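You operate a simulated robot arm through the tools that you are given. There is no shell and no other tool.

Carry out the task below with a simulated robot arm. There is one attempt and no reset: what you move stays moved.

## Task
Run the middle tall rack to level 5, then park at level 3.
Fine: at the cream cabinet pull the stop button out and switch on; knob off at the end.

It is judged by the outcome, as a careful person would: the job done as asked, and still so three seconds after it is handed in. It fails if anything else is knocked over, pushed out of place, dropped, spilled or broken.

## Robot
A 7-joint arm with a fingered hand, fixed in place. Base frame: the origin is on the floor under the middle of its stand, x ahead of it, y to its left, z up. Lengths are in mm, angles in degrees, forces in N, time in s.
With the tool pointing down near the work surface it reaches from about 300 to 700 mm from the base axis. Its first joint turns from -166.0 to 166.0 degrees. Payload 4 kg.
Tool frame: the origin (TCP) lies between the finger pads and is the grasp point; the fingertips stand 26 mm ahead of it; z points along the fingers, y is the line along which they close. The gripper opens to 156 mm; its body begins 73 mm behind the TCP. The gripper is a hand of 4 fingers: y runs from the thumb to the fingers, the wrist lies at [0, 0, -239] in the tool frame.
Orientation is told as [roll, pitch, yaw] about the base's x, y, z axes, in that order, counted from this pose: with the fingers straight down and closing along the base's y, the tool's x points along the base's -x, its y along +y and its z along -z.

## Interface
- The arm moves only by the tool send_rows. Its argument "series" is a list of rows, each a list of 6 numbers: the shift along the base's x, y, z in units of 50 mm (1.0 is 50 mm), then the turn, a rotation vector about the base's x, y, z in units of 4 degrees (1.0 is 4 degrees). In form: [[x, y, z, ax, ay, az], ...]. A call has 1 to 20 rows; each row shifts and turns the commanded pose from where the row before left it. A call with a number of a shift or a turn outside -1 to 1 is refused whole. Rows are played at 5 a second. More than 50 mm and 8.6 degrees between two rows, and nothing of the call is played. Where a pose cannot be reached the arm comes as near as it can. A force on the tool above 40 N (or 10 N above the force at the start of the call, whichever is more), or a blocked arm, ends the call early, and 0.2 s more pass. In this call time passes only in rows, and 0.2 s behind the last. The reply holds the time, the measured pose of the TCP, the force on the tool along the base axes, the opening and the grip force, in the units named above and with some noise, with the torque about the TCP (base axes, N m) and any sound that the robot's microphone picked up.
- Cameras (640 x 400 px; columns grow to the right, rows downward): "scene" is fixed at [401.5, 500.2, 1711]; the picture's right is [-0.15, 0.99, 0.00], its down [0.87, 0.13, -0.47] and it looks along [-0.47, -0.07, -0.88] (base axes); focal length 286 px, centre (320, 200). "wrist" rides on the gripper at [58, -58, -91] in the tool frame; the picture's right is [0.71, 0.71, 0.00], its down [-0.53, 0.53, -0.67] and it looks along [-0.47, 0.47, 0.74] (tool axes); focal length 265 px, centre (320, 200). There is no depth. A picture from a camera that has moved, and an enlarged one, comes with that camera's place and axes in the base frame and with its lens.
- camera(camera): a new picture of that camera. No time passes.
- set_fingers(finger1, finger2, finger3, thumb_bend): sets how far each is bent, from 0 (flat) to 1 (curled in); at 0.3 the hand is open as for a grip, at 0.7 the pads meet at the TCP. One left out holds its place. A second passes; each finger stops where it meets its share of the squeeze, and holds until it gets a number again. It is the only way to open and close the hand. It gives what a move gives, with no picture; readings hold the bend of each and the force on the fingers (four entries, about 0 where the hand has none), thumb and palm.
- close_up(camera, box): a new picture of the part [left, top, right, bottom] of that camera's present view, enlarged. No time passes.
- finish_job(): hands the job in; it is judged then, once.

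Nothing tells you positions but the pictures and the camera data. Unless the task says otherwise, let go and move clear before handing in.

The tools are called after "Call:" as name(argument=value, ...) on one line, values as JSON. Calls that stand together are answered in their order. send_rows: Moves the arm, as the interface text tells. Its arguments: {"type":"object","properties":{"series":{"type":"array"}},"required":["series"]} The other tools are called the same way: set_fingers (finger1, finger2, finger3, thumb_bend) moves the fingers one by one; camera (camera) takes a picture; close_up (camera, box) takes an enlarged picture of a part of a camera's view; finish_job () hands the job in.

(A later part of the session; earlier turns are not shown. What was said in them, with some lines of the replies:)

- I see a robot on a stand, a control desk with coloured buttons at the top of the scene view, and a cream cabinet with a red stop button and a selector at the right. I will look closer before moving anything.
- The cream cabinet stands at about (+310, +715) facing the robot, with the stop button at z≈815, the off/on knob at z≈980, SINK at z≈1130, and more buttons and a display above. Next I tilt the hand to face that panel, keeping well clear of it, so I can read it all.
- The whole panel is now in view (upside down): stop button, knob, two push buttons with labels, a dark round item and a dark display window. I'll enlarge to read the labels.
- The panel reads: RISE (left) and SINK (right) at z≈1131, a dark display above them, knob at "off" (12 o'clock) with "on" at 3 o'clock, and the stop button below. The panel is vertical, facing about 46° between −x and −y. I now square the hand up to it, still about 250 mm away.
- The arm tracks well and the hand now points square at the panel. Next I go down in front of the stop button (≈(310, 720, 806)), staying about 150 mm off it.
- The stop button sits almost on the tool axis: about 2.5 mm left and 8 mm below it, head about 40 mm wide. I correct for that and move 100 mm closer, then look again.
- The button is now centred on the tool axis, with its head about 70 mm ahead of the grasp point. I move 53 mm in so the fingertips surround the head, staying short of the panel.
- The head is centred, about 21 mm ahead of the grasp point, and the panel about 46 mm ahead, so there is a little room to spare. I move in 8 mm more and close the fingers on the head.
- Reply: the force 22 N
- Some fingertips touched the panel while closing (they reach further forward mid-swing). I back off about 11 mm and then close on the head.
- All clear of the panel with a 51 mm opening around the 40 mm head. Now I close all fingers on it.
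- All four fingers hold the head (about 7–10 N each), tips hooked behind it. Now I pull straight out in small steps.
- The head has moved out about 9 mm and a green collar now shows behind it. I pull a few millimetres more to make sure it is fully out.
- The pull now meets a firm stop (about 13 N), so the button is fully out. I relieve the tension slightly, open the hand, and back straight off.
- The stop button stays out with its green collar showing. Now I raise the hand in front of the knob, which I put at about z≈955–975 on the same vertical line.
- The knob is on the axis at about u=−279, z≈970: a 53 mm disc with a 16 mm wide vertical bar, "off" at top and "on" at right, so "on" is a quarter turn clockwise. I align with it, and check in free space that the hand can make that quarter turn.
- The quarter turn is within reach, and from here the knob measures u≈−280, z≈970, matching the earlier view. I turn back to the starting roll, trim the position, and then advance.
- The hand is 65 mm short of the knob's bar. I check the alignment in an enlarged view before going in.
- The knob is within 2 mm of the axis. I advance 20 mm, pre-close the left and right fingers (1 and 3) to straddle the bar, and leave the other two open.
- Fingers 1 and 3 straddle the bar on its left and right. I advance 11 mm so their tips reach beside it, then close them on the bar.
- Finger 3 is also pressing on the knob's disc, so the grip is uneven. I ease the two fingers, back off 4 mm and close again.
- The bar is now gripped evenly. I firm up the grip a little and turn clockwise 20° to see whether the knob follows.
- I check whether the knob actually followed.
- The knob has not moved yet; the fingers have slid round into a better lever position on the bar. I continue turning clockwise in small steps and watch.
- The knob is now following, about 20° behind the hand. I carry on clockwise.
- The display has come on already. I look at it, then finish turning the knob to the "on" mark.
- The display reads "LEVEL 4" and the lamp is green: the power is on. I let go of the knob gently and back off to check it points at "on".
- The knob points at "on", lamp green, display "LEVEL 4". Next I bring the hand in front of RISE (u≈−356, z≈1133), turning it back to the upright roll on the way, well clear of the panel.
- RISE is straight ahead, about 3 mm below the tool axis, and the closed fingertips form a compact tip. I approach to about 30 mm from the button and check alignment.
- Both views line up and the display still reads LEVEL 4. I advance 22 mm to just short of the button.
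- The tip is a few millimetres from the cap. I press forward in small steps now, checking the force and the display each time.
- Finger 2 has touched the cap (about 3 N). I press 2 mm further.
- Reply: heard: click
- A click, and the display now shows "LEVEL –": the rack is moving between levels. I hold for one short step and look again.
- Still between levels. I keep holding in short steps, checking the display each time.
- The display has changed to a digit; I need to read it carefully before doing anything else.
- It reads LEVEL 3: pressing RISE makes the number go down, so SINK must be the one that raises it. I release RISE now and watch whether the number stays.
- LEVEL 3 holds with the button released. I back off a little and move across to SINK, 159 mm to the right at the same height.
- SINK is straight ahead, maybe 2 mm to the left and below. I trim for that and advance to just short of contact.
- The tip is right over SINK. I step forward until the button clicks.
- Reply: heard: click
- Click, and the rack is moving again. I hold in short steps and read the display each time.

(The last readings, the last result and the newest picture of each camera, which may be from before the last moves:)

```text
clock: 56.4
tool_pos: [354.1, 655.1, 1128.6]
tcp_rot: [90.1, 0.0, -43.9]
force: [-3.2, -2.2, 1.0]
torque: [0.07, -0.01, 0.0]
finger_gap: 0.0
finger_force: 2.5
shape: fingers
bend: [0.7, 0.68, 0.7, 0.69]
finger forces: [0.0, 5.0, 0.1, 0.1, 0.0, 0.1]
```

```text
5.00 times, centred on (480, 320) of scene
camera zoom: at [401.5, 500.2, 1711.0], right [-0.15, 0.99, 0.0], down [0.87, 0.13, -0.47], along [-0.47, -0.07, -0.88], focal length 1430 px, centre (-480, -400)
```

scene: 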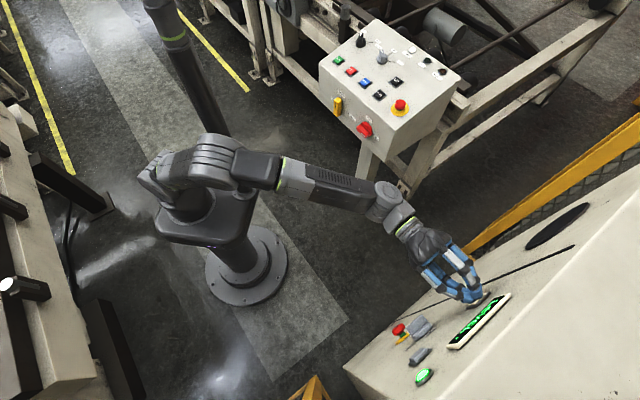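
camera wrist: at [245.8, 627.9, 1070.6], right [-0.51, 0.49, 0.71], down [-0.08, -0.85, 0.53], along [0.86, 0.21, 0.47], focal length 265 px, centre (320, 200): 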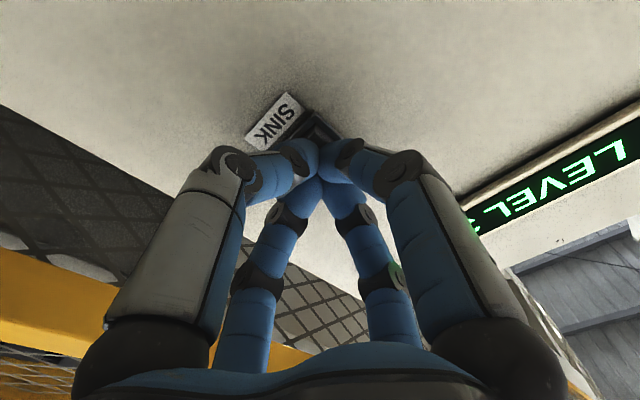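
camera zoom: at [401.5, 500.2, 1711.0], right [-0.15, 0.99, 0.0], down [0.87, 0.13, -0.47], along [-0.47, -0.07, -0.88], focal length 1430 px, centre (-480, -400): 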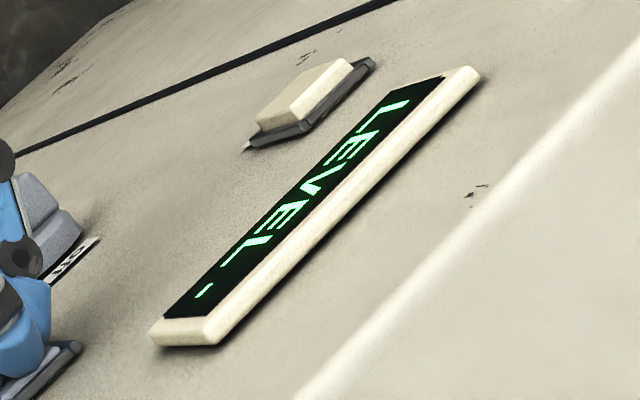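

Call:
send_rows(series=[[0, 0, 0, 0, 0, 0]])

Call:
close_up(camera="scene", box=[440, 280, 520, 360])

```text
clock: 56.8
tool_pos: [354.1, 655.7, 1128.4]
tcp_rot: [90.1, -0.1, -43.9]
force: [-3.3, -3.0, 1.6]
torque: [0.04, -0.06, 0.04]
finger_gap: 0.0
finger_force: 2.5
shape: fingers
bend: [0.7, 0.68, 0.7, 0.69]
finger forces: [0.0, 5.0, 0.1, 0.0, 0.1, 0.0]
```

```text
5.00 times, centred on (480, 320) of scene
camera zoom: at [401.5, 500.2, 1711.0], right [-0.15, 0.99, 0.0], down [0.87, 0.13, -0.47], along [-0.47, -0.07, -0.88], focal length 1430 px, centre (-480, -400)
```

zoom: 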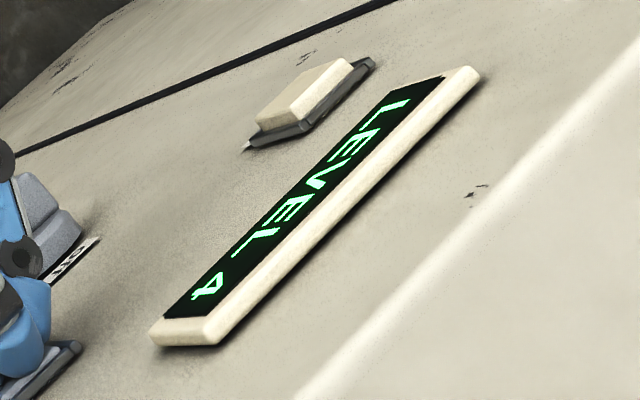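

LEVEL 4 now, so SINK counts up. I keep holding to see whether it runs on to 5.

Call:
send_rows(series=[[0, 0, 0, 0, 0, 0]])

Call:
close_up(camera="scene", box=[440, 280, 520, 360])

```text
clock: 57.2
tool_pos: [355.0, 656.1, 1128.9]
tcp_rot: [90.0, 0.0, -43.9]
force: [-3.1, -2.6, 1.5]
torque: [0.02, 0.0, 0.01]
finger_gap: 0.0
finger_force: 2.4
shape: fingers
bend: [0.7, 0.68, 0.7, 0.69]
finger forces: [0.0, 5.0, 0.0, 0.1, 0.0, 0.1]
```

```text
5.00 times, centred on (480, 320) of scene
camera zoom: at [401.5, 500.2, 1711.0], right [-0.15, 0.99, 0.0], down [0.87, 0.13, -0.47], along [-0.47, -0.07, -0.88], focal length 1430 px, centre (-480, -400)
```

zoom: 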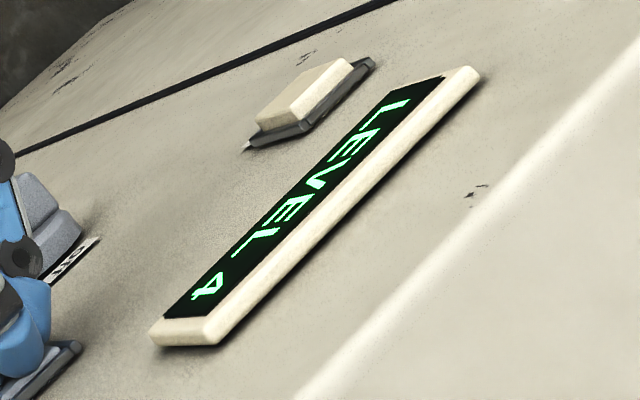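

Call:
send_rows(series=[[0, 0, 0, 0, 0, 0]])

Call:
close_up(camera="scene", box=[440, 280, 520, 360])

```text
clock: 57.6
tool_pos: [354.8, 656.7, 1128.9]
tcp_rot: [90.1, 0.1, -43.9]
force: [-4.4, -2.8, 1.1]
torque: [0.03, -0.04, 0.02]
finger_gap: 0.0
finger_force: 2.3
shape: fingers
bend: [0.7, 0.68, 0.7, 0.69]
finger forces: [0.1, 4.9, 0.0, 0.1, 0.0, 0.0]
```

```text
5.00 times, centred on (480, 320) of scene
camera zoom: at [401.5, 500.2, 1711.0], right [-0.15, 0.99, 0.0], down [0.87, 0.13, -0.47], along [-0.47, -0.07, -0.88], focal length 1430 px, centre (-480, -400)
```

zoom: 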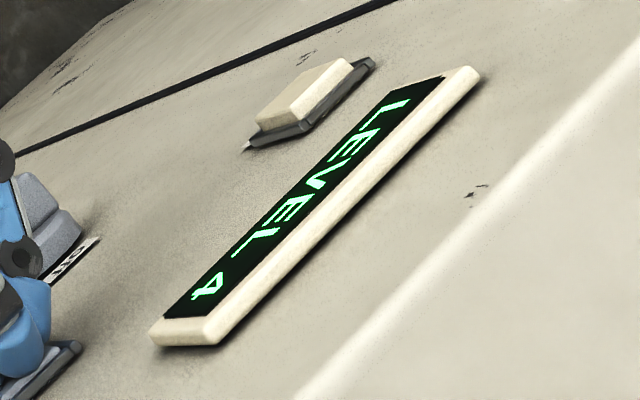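

It stays at 4 while held, so one press moves one level. I release and press SINK once more for level 5.

Call:
send_rows(series=[[-0.069, -0.072, 0, 0, 0, 0], [-0.069, -0.072, 0, 0, 0, 0], [0, 0, 0, 0, 0, 0]])

Call:
close_up(camera="scene", box=[400, 270, 530, 390])

```text
clock: 58.4
tool_pos: [348.3, 649.4, 1129.0]
tcp_rot: [90.0, -0.1, -43.9]
force: [-0.2, 0.6, 0.1]
torque: [-0.02, 0.01, -0.01]
finger_gap: 0.3
finger_force: 0.2
shape: fingers
bend: [0.7, 0.68, 0.7, 0.69]
finger forces: [0.0, 0.0, 0.1, 0.0, 0.0, 0.0]
```

```text
3.33 times, centred on (465, 330) of scene
camera zoom: at [401.5, 500.2, 1711.0], right [-0.15, 0.99, 0.0], down [0.87, 0.13, -0.47], along [-0.47, -0.07, -0.88], focal length 953 px, centre (-163, -233)
```

zoom: 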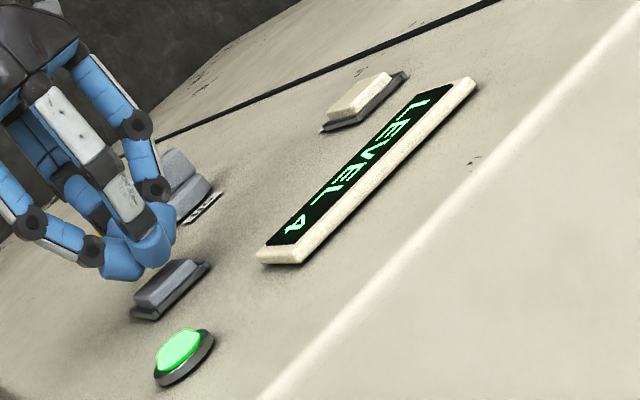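

Button released, display LEVEL 4. Now the second press.

Call:
send_rows(series=[[0.069, 0.072, 0, 0, 0, 0], [0.069, 0.072, 0, 0, 0, 0], [0, 0, 0, 0, 0, 0]])

Call:
close_up(camera="scene", box=[440, 280, 520, 360])

```text
clock: 59.2
tool_pos: [354.6, 656.2, 1127.6]
tcp_rot: [90.2, 0.1, -43.9]
force: [-2.0, -2.6, 0.3]
torque: [0.04, -0.02, -0.03]
finger_gap: 0.0
finger_force: 2.1
shape: fingers
bend: [0.7, 0.68, 0.7, 0.69]
finger forces: [0.0, 4.6, 0.0, 0.0, 0.0, 0.1]
heard: click
```

```text
5.00 times, centred on (480, 320) of scene
camera zoom: at [401.5, 500.2, 1711.0], right [-0.15, 0.99, 0.0], down [0.87, 0.13, -0.47], along [-0.47, -0.07, -0.88], focal length 1430 px, centre (-480, -400)
```

zoom: 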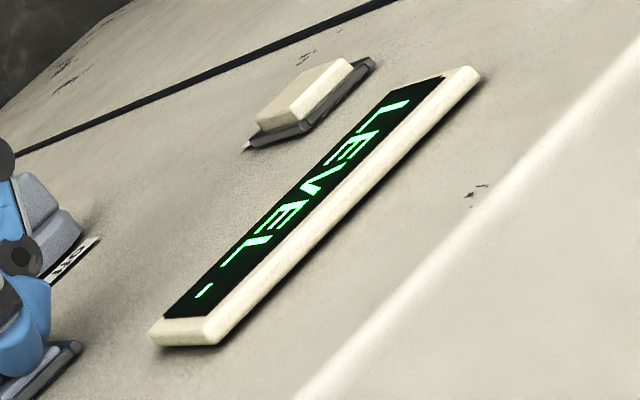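

The rack is moving. I hold still until the number appears.

Call:
send_rows(series=[[0, 0, 0, 0, 0, 0], [0, 0, 0, 0, 0, 0], [0, 0, 0, 0, 0, 0]])

Call:
close_up(camera="scene", box=[440, 280, 520, 360])

```text
clock: 60.0
tool_pos: [354.1, 657.2, 1127.6]
tcp_rot: [90.2, -0.1, -43.9]
force: [-1.3, -1.6, 0.0]
torque: [0.02, -0.02, -0.02]
finger_gap: 0.0
finger_force: 2.2
shape: fingers
bend: [0.7, 0.68, 0.7, 0.69]
finger forces: [0.0, 4.4, 0.0, 0.0, 0.0, 0.1]
```

```text
5.00 times, centred on (480, 320) of scene
camera zoom: at [401.5, 500.2, 1711.0], right [-0.15, 0.99, 0.0], down [0.87, 0.13, -0.47], along [-0.47, -0.07, -0.88], focal length 1430 px, centre (-480, -400)
```

zoom: 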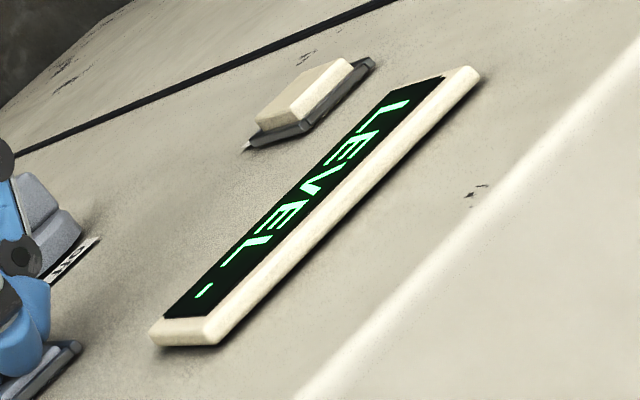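

Call:
send_rows(series=[[0, 0, 0, 0, 0, 0], [0, 0, 0, 0, 0, 0]])

Call:
close_up(camera="scene", box=[440, 280, 520, 360])

Call:
close_up(camera="scene", box=[450, 325, 480, 350])

```text
clock: 60.6
tool_pos: [354.6, 655.7, 1128.6]
tcp_rot: [90.1, 0.0, -43.8]
force: [-2.1, -2.2, 1.1]
torque: [0.07, -0.01, -0.01]
finger_gap: 0.0
finger_force: 2.7
shape: fingers
bend: [0.7, 0.68, 0.7, 0.69]
finger forces: [0.0, 4.4, 0.1, 0.0, 0.1, 0.1]
```

```text
5.00 times, centred on (480, 320) of scene
camera zoom: at [401.5, 500.2, 1711.0], right [-0.15, 0.99, 0.0], down [0.87, 0.13, -0.47], along [-0.47, -0.07, -0.88], focal length 1430 px, centre (-480, -400)
```

zoom: 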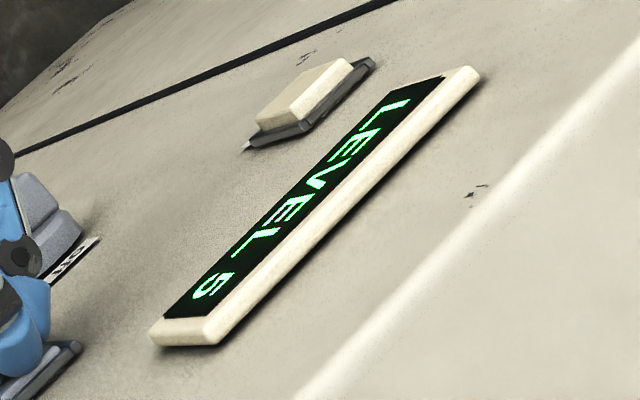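

```text
16.00 times, centred on (465, 338) of scene
camera zoom: at [401.5, 500.2, 1711.0], right [-0.15, 0.99, 0.0], down [0.87, 0.13, -0.47], along [-0.47, -0.07, -0.88], focal length 4574 px, centre (-2000, -2000)
```

zoom: 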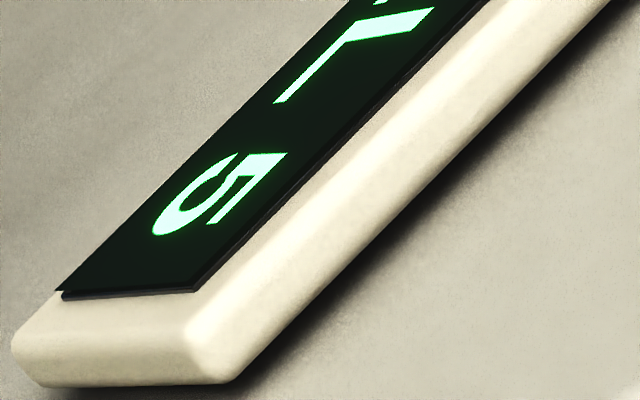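

LEVEL 5 reached. I release SINK, back off, and wait a moment to make sure it stays at 5.

Call:
send_rows(series=[[-0.069, -0.072, 0, 0, 0, 0], [-0.069, -0.072, 0, 0, 0, 0], [-0.278, -0.288, 0, 0, 0, 0], [-0.278, -0.288, 0, 0, 0, 0], [0, 0, 0, 0, 0, 0]])

Call:
close_up(camera="scene", box=[400, 270, 530, 390])

```text
clock: 61.8
tool_pos: [318.7, 618.8, 1129.3]
tcp_rot: [90.0, -0.1, -43.9]
force: [-0.5, -0.3, 0.4]
torque: [0.03, 0.01, -0.01]
finger_gap: 0.0
finger_force: 0.0
shape: fingers
bend: [0.7, 0.68, 0.7, 0.69]
finger forces: [0.0, 0.1, 0.1, 0.0, 0.0, 0.0]
```

```text
3.33 times, centred on (465, 330) of scene
camera zoom: at [401.5, 500.2, 1711.0], right [-0.15, 0.99, 0.0], down [0.87, 0.13, -0.47], along [-0.47, -0.07, -0.88], focal length 953 px, centre (-163, -233)
```

zoom: 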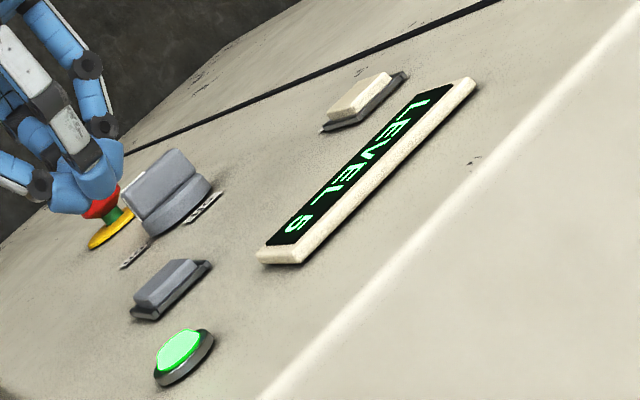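

LEVEL 5 stands. Now I go back across to RISE (which counts down) and stop just short of it.

Call:
send_rows(series=[[-0.453, 0.438, 0, 0, 0, 0], [-0.453, 0.438, 0, 0, 0, 0], [-0.453, 0.438, 0, 0, 0, 0], [-0.453, 0.438, 0, 0, 0, 0], [-0.453, 0.438, 0, 0, 0, 0], [0.1585, 0.164, 0, 0, 0, 0], [0.1585, 0.164, 0, 0, 0, 0], [0.1585, 0.164, 0, 0, 0, 0], [0.1585, 0.164, 0, 0, 0, 0]])

Call:
close_up(camera="scene", box=[430, 260, 530, 350])

Call:
camera(camera="wrist")

```text
clock: 63.8
tool_pos: [238.9, 761.3, 1130.5]
tcp_rot: [90.1, 0.0, -44.0]
force: [-0.7, 0.7, 0.2]
torque: [-0.01, 0.01, 0.01]
finger_gap: 0.0
finger_force: 0.0
shape: fingers
bend: [0.7, 0.68, 0.7, 0.69]
finger forces: [0.0, 0.1, 0.0, 0.0, 0.0, 0.1]
```

```text
4.44 times, centred on (480, 305) of scene
camera zoom: at [401.5, 500.2, 1711.0], right [-0.15, 0.99, 0.0], down [0.87, 0.13, -0.47], along [-0.47, -0.07, -0.88], focal length 1271 px, centre (-391, -267)
```

zoom: 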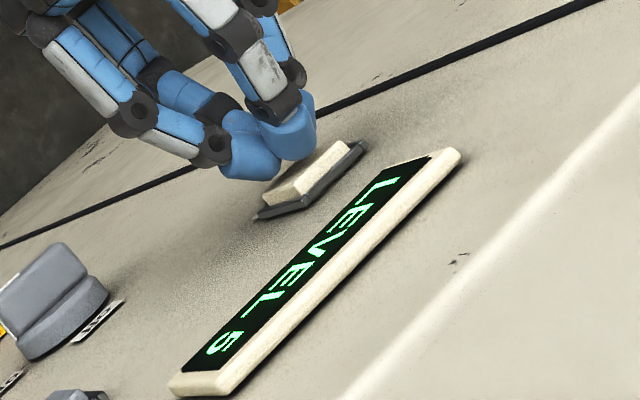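

```text
taken
camera wrist: at [132.6, 736.3, 1070.4], right [-0.51, 0.49, 0.71], down [-0.08, -0.85, 0.53], along [0.86, 0.21, 0.47], focal length 265 px, centre (320, 200)
```

wrist: 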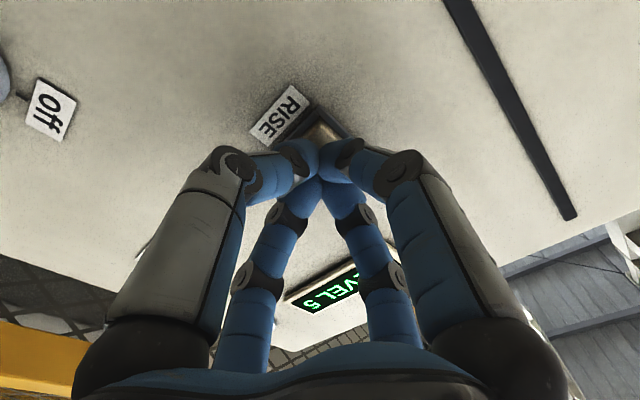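

The tip is on RISE. I press until it clicks.

Call:
send_rows(series=[[0.049, 0.05, 0, 0, 0, 0], [0.049, 0.05, 0, 0, 0, 0]])

Call:
close_up(camera="scene", box=[430, 260, 530, 350])

```text
clock: 64.4
tool_pos: [243.9, 767.0, 1130.2]
tcp_rot: [90.0, 0.0, -43.9]
force: [-1.4, -2.8, -0.4]
torque: [0.03, -0.03, -0.07]
finger_gap: 0.0
finger_force: 2.0
shape: fingers
bend: [0.7, 0.68, 0.7, 0.69]
finger forces: [0.0, 4.0, 0.0, 0.0, 0.1, 0.0]
heard: click
```

```text
4.44 times, centred on (480, 305) of scene
camera zoom: at [401.5, 500.2, 1711.0], right [-0.15, 0.99, 0.0], down [0.87, 0.13, -0.47], along [-0.47, -0.07, -0.88], focal length 1271 px, centre (-391, -267)
```

zoom: 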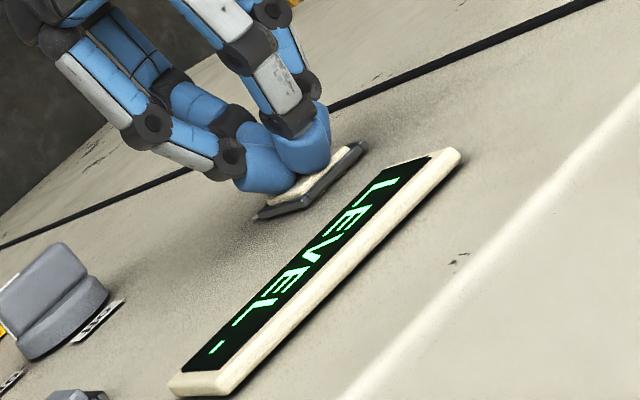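

Click heard and the rack is moving. I hold until the next level shows.

Call:
send_rows(series=[[0, 0, 0, 0, 0, 0], [0, 0, 0, 0, 0, 0], [0, 0, 0, 0, 0, 0], [0, 0, 0, 0, 0, 0], [0, 0, 0, 0, 0, 0], [0, 0, 0, 0, 0, 0], [0, 0, 0, 0, 0, 0]])

Call:
close_up(camera="scene", box=[430, 260, 530, 350])

```text
clock: 66.0
tool_pos: [242.5, 766.9, 1129.5]
tcp_rot: [90.1, 0.0, -43.9]
force: [-1.7, -1.5, 0.5]
torque: [-0.02, -0.01, -0.02]
finger_gap: 0.0
finger_force: 3.1
shape: fingers
bend: [0.7, 0.68, 0.7, 0.69]
finger forces: [0.0, 3.4, 0.1, 0.1, 3.4, 0.0]
```

```text
4.44 times, centred on (480, 305) of scene
camera zoom: at [401.5, 500.2, 1711.0], right [-0.15, 0.99, 0.0], down [0.87, 0.13, -0.47], along [-0.47, -0.07, -0.88], focal length 1271 px, centre (-391, -267)
```

zoom: 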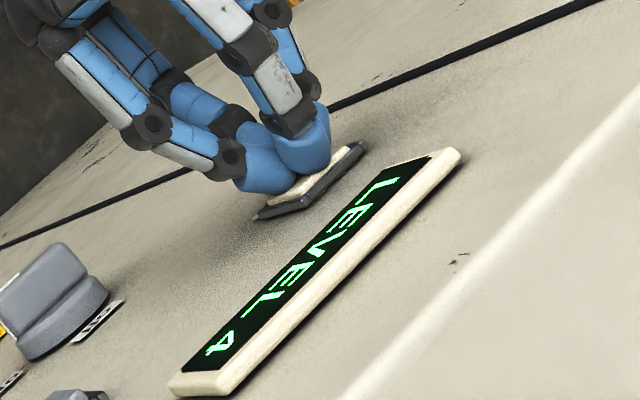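

LEVEL 4. I release, then press RISE once more for level 3.

Call:
send_rows(series=[[-0.069, -0.072, 0, 0, 0, 0], [-0.069, -0.072, 0, 0, 0, 0], [0, 0, 0, 0, 0, 0]])

Call:
close_up(camera="scene", box=[430, 260, 530, 350])

```text
clock: 66.8
tool_pos: [236.1, 760.0, 1129.1]
tcp_rot: [90.1, 0.0, -43.9]
force: [-0.6, -0.6, -0.3]
torque: [-0.01, -0.01, 0.0]
finger_gap: 0.0
finger_force: 0.1
shape: fingers
bend: [0.7, 0.68, 0.7, 0.69]
finger forces: [0.0, 0.1, 0.0, 0.0, 0.0, 0.0]
```

```text
4.44 times, centred on (480, 305) of scene
camera zoom: at [401.5, 500.2, 1711.0], right [-0.15, 0.99, 0.0], down [0.87, 0.13, -0.47], along [-0.47, -0.07, -0.88], focal length 1271 px, centre (-391, -267)
```

zoom: 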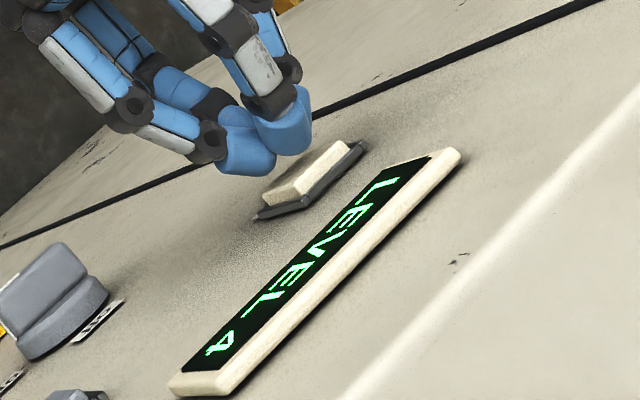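

The button is released at LEVEL 4. Now the second press.

Call:
send_rows(series=[[0.069, 0.072, 0, 0, 0, 0], [0.069, 0.072, 0, 0, 0, 0], [0, 0, 0, 0, 0, 0]])

Call:
close_up(camera="scene", box=[430, 260, 530, 350])

```text
clock: 67.6
tool_pos: [242.3, 767.8, 1127.5]
tcp_rot: [90.1, 0.0, -43.9]
force: [-1.7, -3.2, -0.3]
torque: [0.04, 0.0, -0.02]
finger_gap: 0.2
finger_force: 3.8
shape: fingers
bend: [0.7, 0.68, 0.7, 0.69]
finger forces: [0.0, 4.0, 0.0, 0.0, 3.0, 0.1]
heard: click
```

```text
4.44 times, centred on (480, 305) of scene
camera zoom: at [401.5, 500.2, 1711.0], right [-0.15, 0.99, 0.0], down [0.87, 0.13, -0.47], along [-0.47, -0.07, -0.88], focal length 1271 px, centre (-391, -267)
```

zoom: 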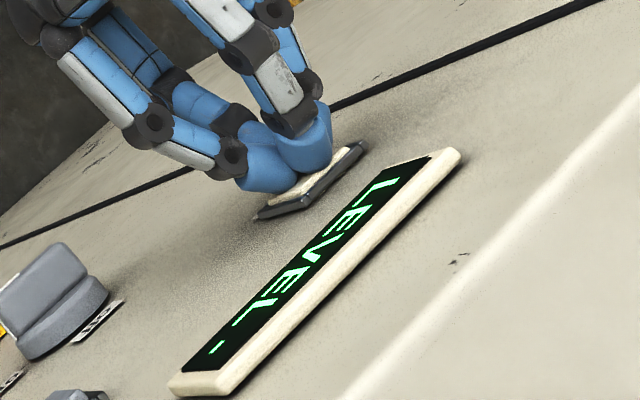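

Moving again; I hold until the number shows.

Call:
send_rows(series=[[0, 0, 0, 0, 0, 0], [0, 0, 0, 0, 0, 0], [0, 0, 0, 0, 0, 0], [0, 0, 0, 0, 0, 0], [0, 0, 0, 0, 0, 0], [0, 0, 0, 0, 0, 0]])

Call:
close_up(camera="scene", box=[430, 260, 530, 350])

```text
clock: 69.0
tool_pos: [242.7, 767.5, 1130.4]
tcp_rot: [90.1, 0.0, -44.0]
force: [-2.7, -2.4, -0.2]
torque: [0.01, 0.03, -0.01]
finger_gap: 0.0
finger_force: 4.2
shape: fingers
bend: [0.7, 0.68, 0.7, 0.69]
finger forces: [0.0, 4.1, 0.0, 0.0, 3.1, 0.0]
```

```text
4.44 times, centred on (480, 305) of scene
camera zoom: at [401.5, 500.2, 1711.0], right [-0.15, 0.99, 0.0], down [0.87, 0.13, -0.47], along [-0.47, -0.07, -0.88], focal length 1271 px, centre (-391, -267)
```

zoom: 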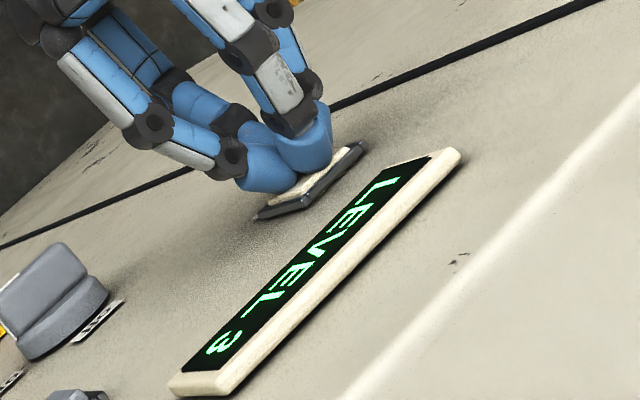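

LEVEL 3. I release the button and back well off, then confirm the reading stays.

Call:
send_rows(series=[[-0.139, -0.144, 0, 0, 0, 0], [-0.278, -0.288, 0, 0, 0, 0], [-0.278, -0.288, 0, 0, 0, 0], [-0.278, -0.288, 0, 0, 0, 0], [-0.278, -0.288, 0, 0, 0, 0], [-0.278, -0.288, 0, 0, 0, 0]])

Call:
set_fingers(finger1=0.45, finger2=0.35, finger3=0.45, thumb_bend=0.35)

Call:
camera(camera="wrist")

Call:
close_up(camera="scene", box=[400, 270, 530, 390])

```text
clock: 70.4
tool_pos: [168.5, 687.3, 1129.0]
tcp_rot: [90.1, 0.0, -43.9]
force: [-0.3, -1.2, -0.8]
torque: [0.0, -0.01, 0.01]
finger_gap: 0.0
finger_force: 0.0
shape: fingers
bend: [0.7, 0.68, 0.7, 0.69]
finger forces: [0.1, 0.1, 0.1, 0.1, 0.0, 0.0]
```

```text
clock: 71.4
tool_pos: [166.9, 687.3, 1127.7]
tcp_rot: [90.0, 0.0, -43.9]
force: [0.5, 0.7, -0.6]
torque: [-0.01, 0.0, 0.01]
finger_gap: 79.9
finger_force: 0.0
shape: fingers
bend: [0.45, 0.35, 0.45, 0.35]
finger forces: [0.1, 0.0, 0.0, 0.0, 0.0, 0.0]
```

```text
taken
camera wrist: at [60.7, 663.0, 1069.9], right [-0.51, 0.49, 0.71], down [-0.08, -0.85, 0.53], along [0.86, 0.21, 0.47], focal length 265 px, centre (320, 200)
```

wrist: 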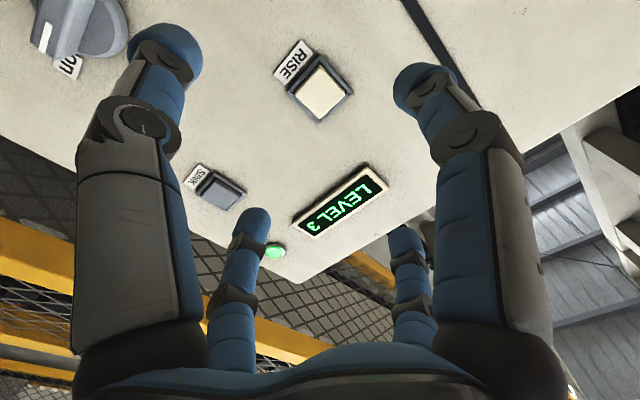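

```text
3.33 times, centred on (465, 330) of scene
camera zoom: at [401.5, 500.2, 1711.0], right [-0.15, 0.99, 0.0], down [0.87, 0.13, -0.47], along [-0.47, -0.07, -0.88], focal length 953 px, centre (-163, -233)
```

zoom: 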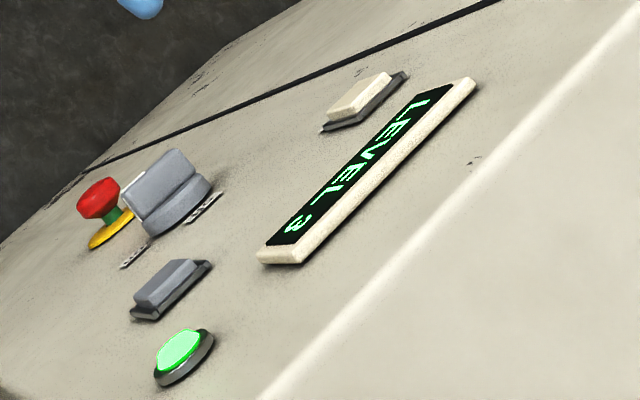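

LEVEL 3 is steady. Now the knob: I move down in front of it with a quarter-turn roll, so fingers 1 and 3 come above and below its now horizontal bar.

Call:
send_rows(series=[[0.0623, -0.0602, -0.177, 0.869, 0.899, 0], [0.0623, -0.0602, -0.177, 0.869, 0.899, 0], [0.0623, -0.0602, -0.177, 0.869, 0.899, 0], [0.0623, -0.0602, -0.177, 0.869, 0.899, 0], [0.0623, -0.0602, -0.177, 0.869, 0.899, 0], [0.0623, -0.0602, -0.177, 0.869, 0.899, 0], [0.0623, -0.0602, -0.177, 0.869, 0.899, 0], [0.0623, -0.0602, -0.177, 0.869, 0.899, 0], [0.0623, -0.0602, -0.177, 0.869, 0.899, 0], [0.0623, -0.0602, -0.177, 0.869, 0.899, 0], [0.0623, -0.0602, -0.177, 0.869, 0.899, 0], [0.0623, -0.0602, -0.177, 0.869, 0.899, 0], [0.0623, -0.0602, -0.177, 0.869, 0.899, 0], [0.0623, -0.0602, -0.177, 0.869, 0.899, 0], [0.0623, -0.0602, -0.177, 0.869, 0.899, 0], [0.0623, -0.0602, -0.177, 0.869, 0.899, 0], [0.0623, -0.0602, -0.177, 0.869, 0.899, 0], [0.0623, -0.0602, -0.177, 0.869, 0.899, 0]])

Call:
camera(camera="wrist")

Call:
close_up(camera="wrist", box=[240, 30, 400, 150])

```text
clock: 75.2
tool_pos: [223.4, 635.1, 970.0]
tcp_rot: [-129.3, 89.7, 96.6]
force: [-0.4, -0.9, 1.0]
torque: [-0.04, -0.02, -0.04]
finger_gap: 79.9
finger_force: 0.0
shape: fingers
bend: [0.45, 0.35, 0.45, 0.35]
finger forces: [0.0, 0.0, 0.0, 0.0, 0.0, 0.1]
```

```text
taken
camera wrist: at [117.1, 610.1, 1027.7], right [0.51, -0.5, 0.7], down [-0.09, -0.84, -0.53], along [0.86, 0.21, -0.47], focal length 265 px, centre (320, 200)
```

wrist: 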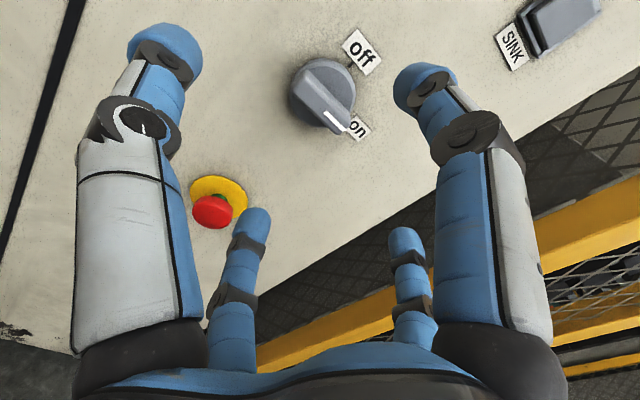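

```text
3.33 times, centred on (320, 90) of wrist
camera zoom: at [117.1, 610.1, 1027.7], right [0.51, -0.5, 0.7], down [-0.09, -0.84, -0.53], along [0.86, 0.21, -0.47], focal length 885 px, centre (320, 567)
```

zoom: 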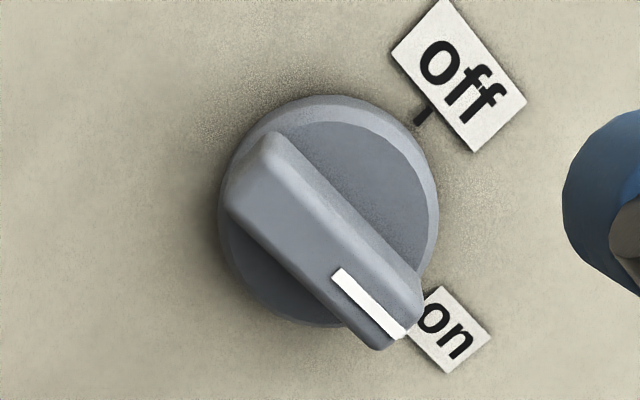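

Aligned within about 2 mm. I advance with that correction and pre-close fingers 1 and 3 to straddle the bar.

Call:
send_rows(series=[[0.242, 0.239, 0, 0, 0, 0], [0.242, 0.239, 0, 0, 0, 0], [0.242, 0.239, 0, 0, 0, 0], [0.242, 0.239, 0, 0, 0, 0], [0.242, 0.239, 0, 0, 0, 0]])

Call:
set_fingers(finger1=0.56, finger3=0.56)

Call:
camera(camera="wrist")

Call:
close_up(camera="scene", box=[380, 270, 480, 350])

```text
clock: 76.4
tool_pos: [282.6, 695.9, 969.5]
tcp_rot: [-142.8, 89.7, 83.1]
force: [0.0, 0.7, -0.1]
torque: [0.0, 0.0, -0.02]
finger_gap: 80.1
finger_force: 0.1
shape: fingers
bend: [0.45, 0.35, 0.45, 0.35]
finger forces: [0.0, 0.0, 0.0, 0.0, 0.0, 0.0]
```

```text
clock: 77.4
tool_pos: [283.2, 694.4, 970.1]
tcp_rot: [-137.5, 89.8, 88.4]
force: [-0.6, -0.7, 0.0]
torque: [0.03, -0.01, -0.01]
finger_gap: 69.1
finger_force: 0.1
shape: fingers
bend: [0.56, 0.35, 0.56, 0.35]
finger forces: [0.0, 0.0, 0.0, 0.0, 0.1, 0.0]
```

```text
taken
camera wrist: at [176.1, 670.0, 1027.6], right [0.51, -0.49, 0.71], down [-0.09, -0.84, -0.53], along [0.86, 0.21, -0.47], focal length 265 px, centre (320, 200)
```

wrist: 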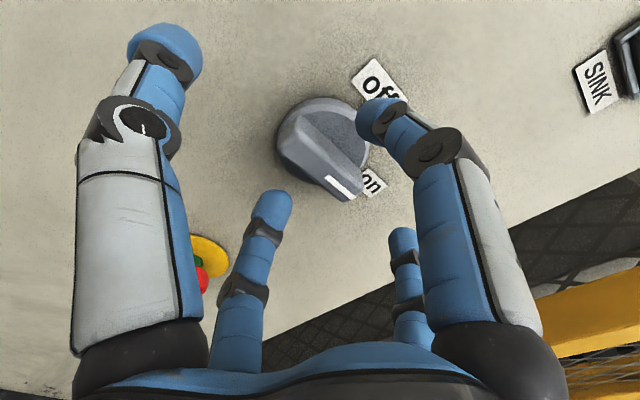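

```text
5.00 times, centred on (430, 310) of scene
camera zoom: at [401.5, 500.2, 1711.0], right [-0.15, 0.99, 0.0], down [0.87, 0.13, -0.47], along [-0.47, -0.07, -0.88], focal length 1430 px, centre (-230, -350)
```

zoom: 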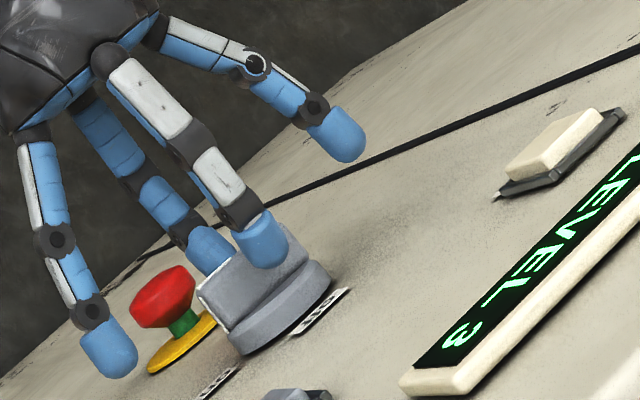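

The fingers straddle the bar evenly. I advance 8 mm and close on it.

Call:
send_rows(series=[[0.056, 0.058, 0, 0, 0, 0], [0.056, 0.058, 0, 0, 0, 0]])

Call:
set_fingers(finger1=0.8, finger3=0.8)

Call:
close_up(camera="wrist", box=[220, 60, 420, 220])

Call:
close_up(camera="scene", box=[380, 270, 480, 350])

```text
clock: 78.0
tool_pos: [288.4, 701.1, 969.9]
tcp_rot: [-139.6, 89.8, 86.5]
force: [-0.4, -0.2, 0.3]
torque: [0.01, 0.0, 0.02]
finger_gap: 69.2
finger_force: 0.0
shape: fingers
bend: [0.56, 0.35, 0.56, 0.35]
finger forces: [0.0, 0.1, 0.1, 0.0, 0.1, 0.1]
```

```text
clock: 79.0
tool_pos: [289.1, 699.6, 970.6]
tcp_rot: [-139.0, 89.8, 86.9]
force: [4.2, 4.1, 0.7]
torque: [0.01, 0.03, 0.0]
finger_gap: 62.9
finger_force: 8.9
shape: fingers
bend: [0.66, 0.35, 0.66, 0.35]
finger forces: [8.5, 0.0, 8.6, 0.0, 0.0, 0.0]
```

```text
2.50 times, centred on (320, 140) of wrist
camera zoom: at [182.9, 675.2, 1027.5], right [0.51, -0.49, 0.71], down [-0.09, -0.84, -0.53], along [0.86, 0.21, -0.47], focal length 664 px, centre (320, 350)
```

zoom: 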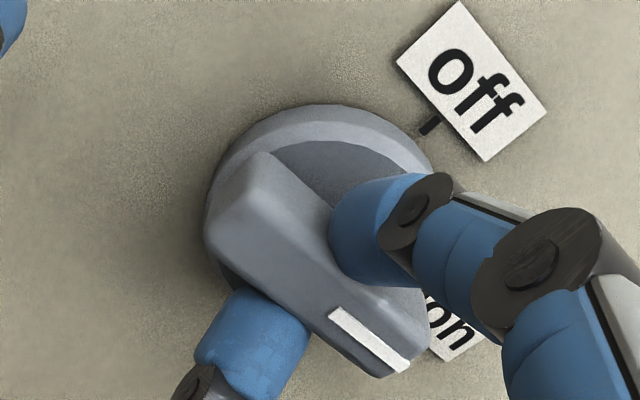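

```text
5.00 times, centred on (430, 310) of scene
camera zoom: at [401.5, 500.2, 1711.0], right [-0.15, 0.99, 0.0], down [0.87, 0.13, -0.47], along [-0.47, -0.07, -0.88], focal length 1430 px, centre (-230, -350)
```

zoom: 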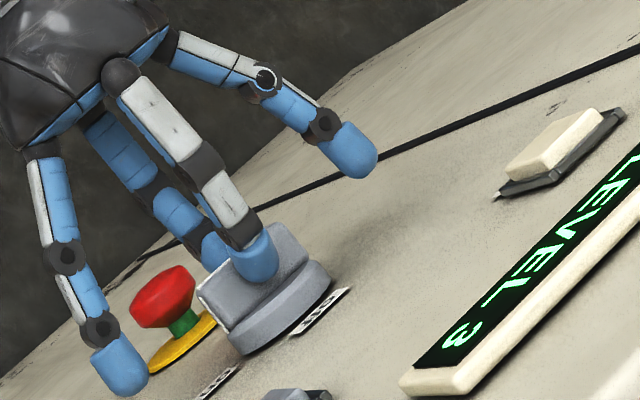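

Even grip, 8.5 N per finger. Now I turn counter-clockwise toward "off", first 70°, then check.

Call:
send_rows(series=[[0, 0, 0, -0.869, -0.899, 0], [0, 0, 0, -0.869, -0.899, 0], [0, 0, 0, -0.869, -0.899, 0], [0, 0, 0, -0.869, -0.899, 0], [0, 0, 0, -0.869, -0.899, 0], [0, 0, 0, -0.869, -0.899, 0], [0, 0, 0, -0.869, -0.899, 0], [0, 0, 0, -0.869, -0.899, 0], [0, 0, 0, -0.869, -0.899, 0], [0, 0, 0, -0.869, -0.899, 0], [0, 0, 0, -0.869, -0.899, 0], [0, 0, 0, -0.869, -0.899, 0], [0, 0, 0, -0.869, -0.899, 0], [0, 0, 0, -0.869, -0.899, 0]])

Call:
close_up(camera="wrist", box=[220, 60, 420, 220])

Call:
close_up(camera="scene", box=[380, 270, 510, 380])

```text
clock: 82.0
tool_pos: [288.2, 698.8, 970.1]
tcp_rot: [90.1, 19.9, -43.9]
force: [7.4, 3.7, -2.7]
torque: [-0.02, 0.06, -0.08]
finger_gap: 64.8
finger_force: 7.8
shape: fingers
bend: [0.67, 0.35, 0.66, 0.35]
finger forces: [6.6, 0.0, 9.9, 0.0, 0.1, 0.1]
```

```text
2.50 times, centred on (320, 140) of wrist
camera zoom: at [170.9, 685.9, 934.9], right [-0.31, 0.29, 0.91], down [0.02, -0.95, 0.31], along [0.95, 0.12, 0.28], focal length 664 px, centre (320, 350)
```

zoom: 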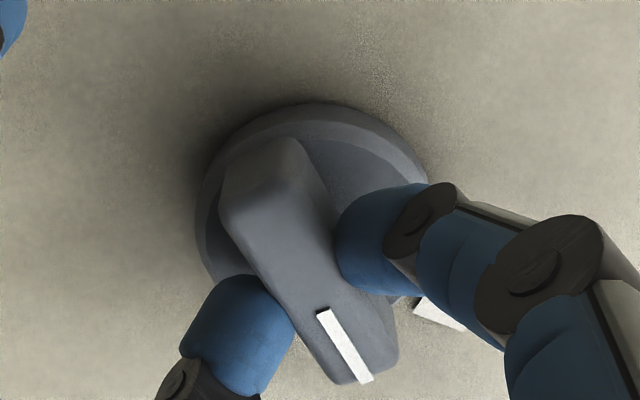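

```text
3.64 times, centred on (445, 325) of scene
camera zoom: at [401.5, 500.2, 1711.0], right [-0.15, 0.99, 0.0], down [0.87, 0.13, -0.47], along [-0.47, -0.07, -0.88], focal length 1040 px, centre (-134, -254)
```

zoom: 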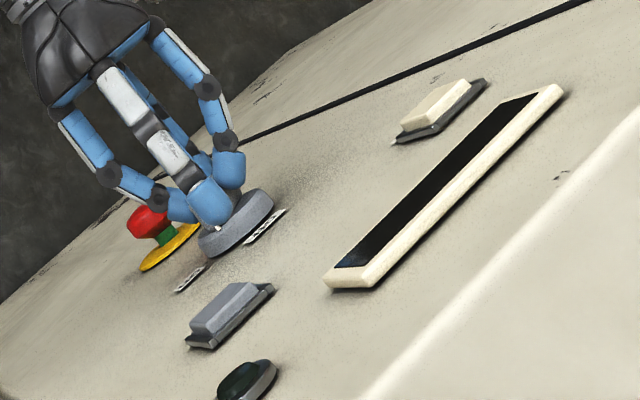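

The display has gone dark and the lamp is off; the knob lags about 20°. I turn 40° more to bring it fully to the "off" mark.

Call:
send_rows(series=[[0, 0, 0, -0.869, -0.899, 0], [0, 0, 0, -0.869, -0.899, 0], [0, 0, 0, -0.869, -0.899, 0], [0, 0, 0, -0.869, -0.899, 0], [0, 0, 0, -0.869, -0.899, 0], [0, 0, 0, -0.869, -0.899, 0], [0, 0, 0, -0.869, -0.899, 0], [0, 0, 0, -0.869, -0.899, 0]])

Call:
close_up(camera="wrist", box=[220, 60, 420, 220])

Call:
close_up(camera="scene", box=[395, 290, 455, 340])

```text
clock: 83.8
tool_pos: [289.7, 699.2, 969.6]
tcp_rot: [90.0, -20.2, -43.9]
force: [4.0, 3.0, -1.5]
torque: [-0.02, 0.01, -0.01]
finger_gap: 64.3
finger_force: 8.8
shape: fingers
bend: [0.67, 0.35, 0.66, 0.35]
finger forces: [8.0, 0.1, 9.0, 0.1, 0.0, 0.1]
```

```text
2.50 times, centred on (320, 140) of wrist
camera zoom: at [199.8, 658.2, 895.2], right [-0.65, 0.63, 0.42], down [-0.24, -0.7, 0.68], along [0.72, 0.34, 0.61], focal length 664 px, centre (320, 350)
```

zoom: 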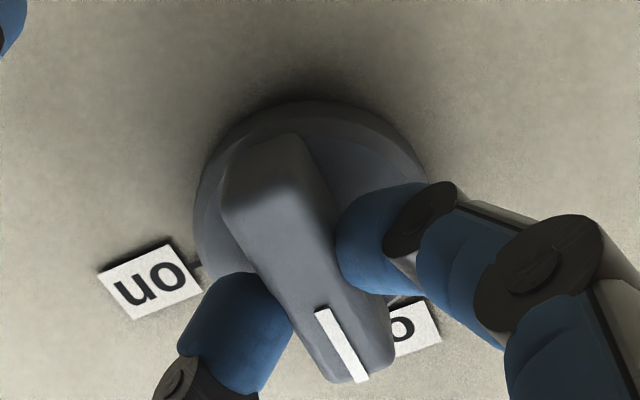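

```text
8.00 times, centred on (425, 315) of scene
camera zoom: at [401.5, 500.2, 1711.0], right [-0.15, 0.99, 0.0], down [0.87, 0.13, -0.47], along [-0.47, -0.07, -0.88], focal length 2287 px, centre (-520, -720)
```

zoom: 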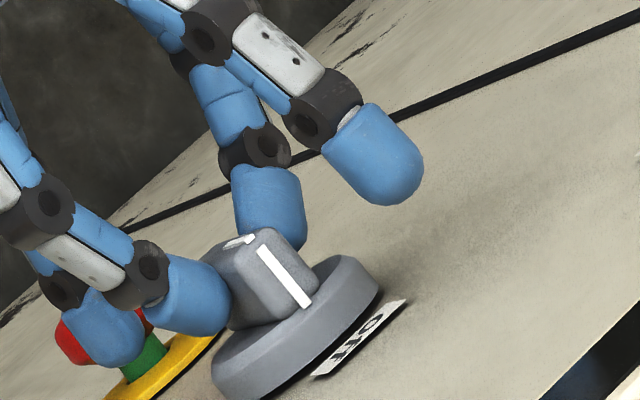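

The white pointer line is back where it was at "off". I release, back off straight, and check everything.

Call:
set_fingers(finger1=0.45, finger3=0.45)

Call:
send_rows(series=[[-0.278, -0.288, 0, 0, 0, 0], [-0.278, -0.288, 0, 0, 0, 0], [-0.278, -0.288, 0, 0, 0, 0], [-0.278, -0.288, 0, 0, 0, 0], [-0.278, -0.288, 0, 0, 0, 0], [-0.278, -0.288, 0, 0, 0, 0]])

Call:
camera(camera="wrist")

Call:
close_up(camera="wrist", box=[260, 20, 420, 140])

Call:
close_up(camera="scene", box=[380, 270, 520, 390])

```text
clock: 84.8
tool_pos: [289.5, 699.9, 970.2]
tcp_rot: [90.0, -20.0, -43.9]
force: [-0.7, 0.5, -0.5]
torque: [-0.02, 0.01, 0.0]
finger_gap: 79.9
finger_force: 0.0
shape: fingers
bend: [0.45, 0.35, 0.45, 0.35]
finger forces: [0.0, 0.0, 0.0, 0.1, 0.0, 0.0]
```

```text
clock: 86.2
tool_pos: [204.2, 614.5, 968.8]
tcp_rot: [89.9, -20.1, -44.0]
force: [-0.3, -0.3, -0.6]
torque: [0.01, 0.0, 0.0]
finger_gap: 80.1
finger_force: 0.1
shape: fingers
bend: [0.45, 0.35, 0.45, 0.35]
finger forces: [0.0, 0.0, 0.0, 0.1, 0.1, 0.0]
```

```text
taken
camera wrist: at [114.1, 572.7, 894.9], right [-0.65, 0.63, 0.42], down [-0.24, -0.7, 0.67], along [0.72, 0.34, 0.61], focal length 265 px, centre (320, 200)
```

wrist: 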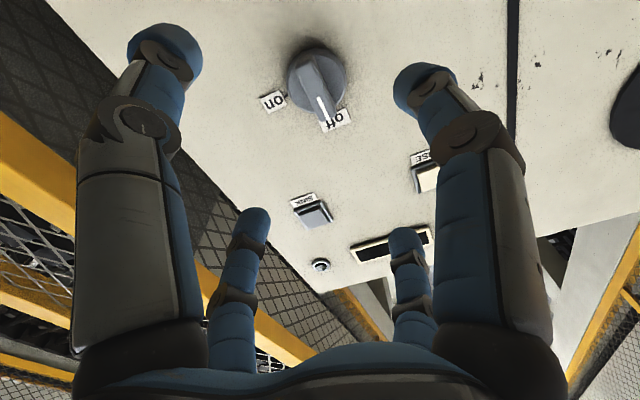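

```text
3.33 times, centred on (340, 80) of wrist
camera zoom: at [114.1, 572.7, 894.9], right [-0.65, 0.63, 0.42], down [-0.24, -0.7, 0.67], along [0.72, 0.34, 0.61], focal length 885 px, centre (253, 600)
```

zoom: 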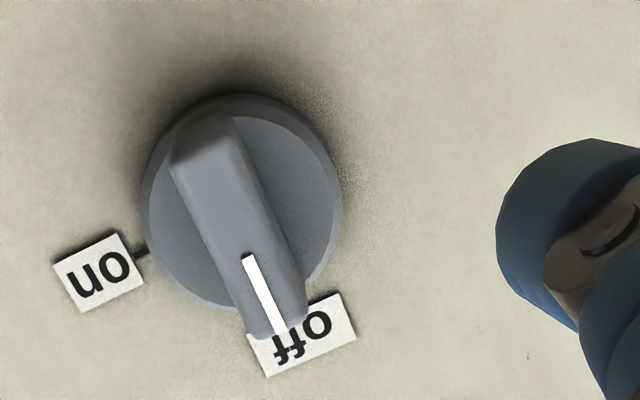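

```text
3.33 times, centred on (450, 330) of scene
camera zoom: at [401.5, 500.2, 1711.0], right [-0.15, 0.99, 0.0], down [0.87, 0.13, -0.47], along [-0.47, -0.07, -0.88], focal length 953 px, centre (-113, -233)
```

zoom: 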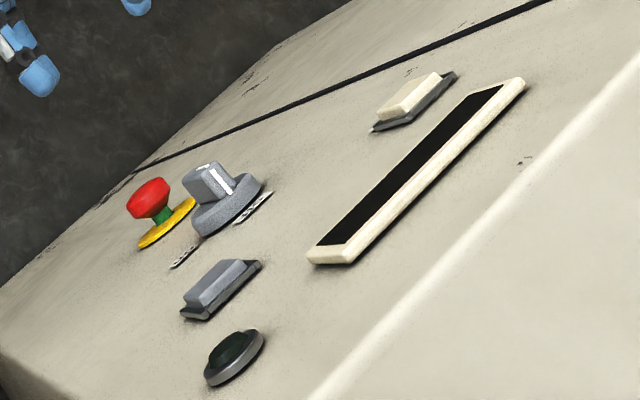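

The knob points at "off", lamp and display are dark, the stop button is still out, and the rack was parked at level 3. I back off a little further and take one last look around.

Call:
send_rows(series=[[-0.278, -0.288, 0, 0, 0, 0], [-0.278, -0.288, 0, 0, 0, 0], [-0.278, -0.288, 0, 0, 0, 0], [0, 0, 0, 0, 0, 0]])

Call:
camera(camera="scene")

Call:
camera(camera="wrist")

```text
clock: 87.2
tool_pos: [162.4, 571.0, 969.8]
tcp_rot: [90.0, -20.0, -43.9]
force: [0.3, 0.5, -0.2]
torque: [-0.02, 0.0, -0.01]
finger_gap: 79.9
finger_force: 0.1
shape: fingers
bend: [0.45, 0.35, 0.45, 0.35]
finger forces: [0.1, 0.0, 0.0, 0.0, 0.0, 0.0]
```

```text
taken
```

scene: 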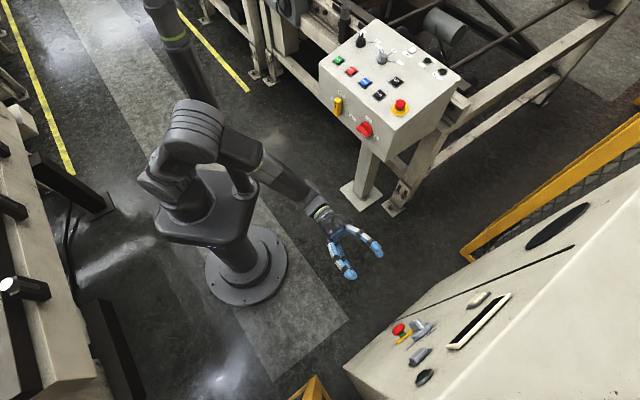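

```text
taken
camera wrist: at [73.7, 529.1, 894.3], right [-0.65, 0.63, 0.42], down [-0.24, -0.7, 0.67], along [0.72, 0.34, 0.61], focal length 265 px, centre (320, 200)
```

wrist: 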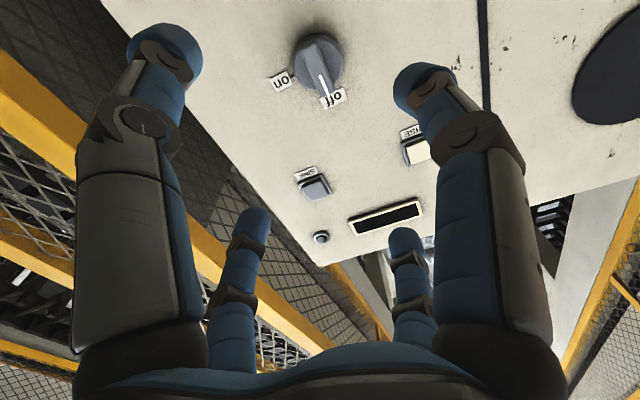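

The hand is clear, nothing else in the scene has been disturbed, and the cabinet is off with the rack parked at level 3 after its run to level 5. I hand the job in.

Call:
finish_job()

```text
The job is handed in.
```

The job is handed in. The display showed the rack reach level 5 and then park at level 3.

- **Stop button:** I pulled it out until it met a firm stop. It is still out, with the green collar showing.
- **Switching on:** I turned the knob to "on". The lamp went green and the display read LEVEL 4.
- **Buttons work in reverse:** my first press of RISE took the rack from 4 down to 3. I then pressed SINK twice to reach level 5, and RISE twice to come back to level 3. Each press moves the rack one level.
- **At the end:** the knob is back at "off", and the lamp and display are dark. The hand is clear of the panel and nothing else looks disturbed.

I went by the cabinet display throughout and never had the rack itself in view. That this cabinet drives the middle tall rack rests on your instructions.
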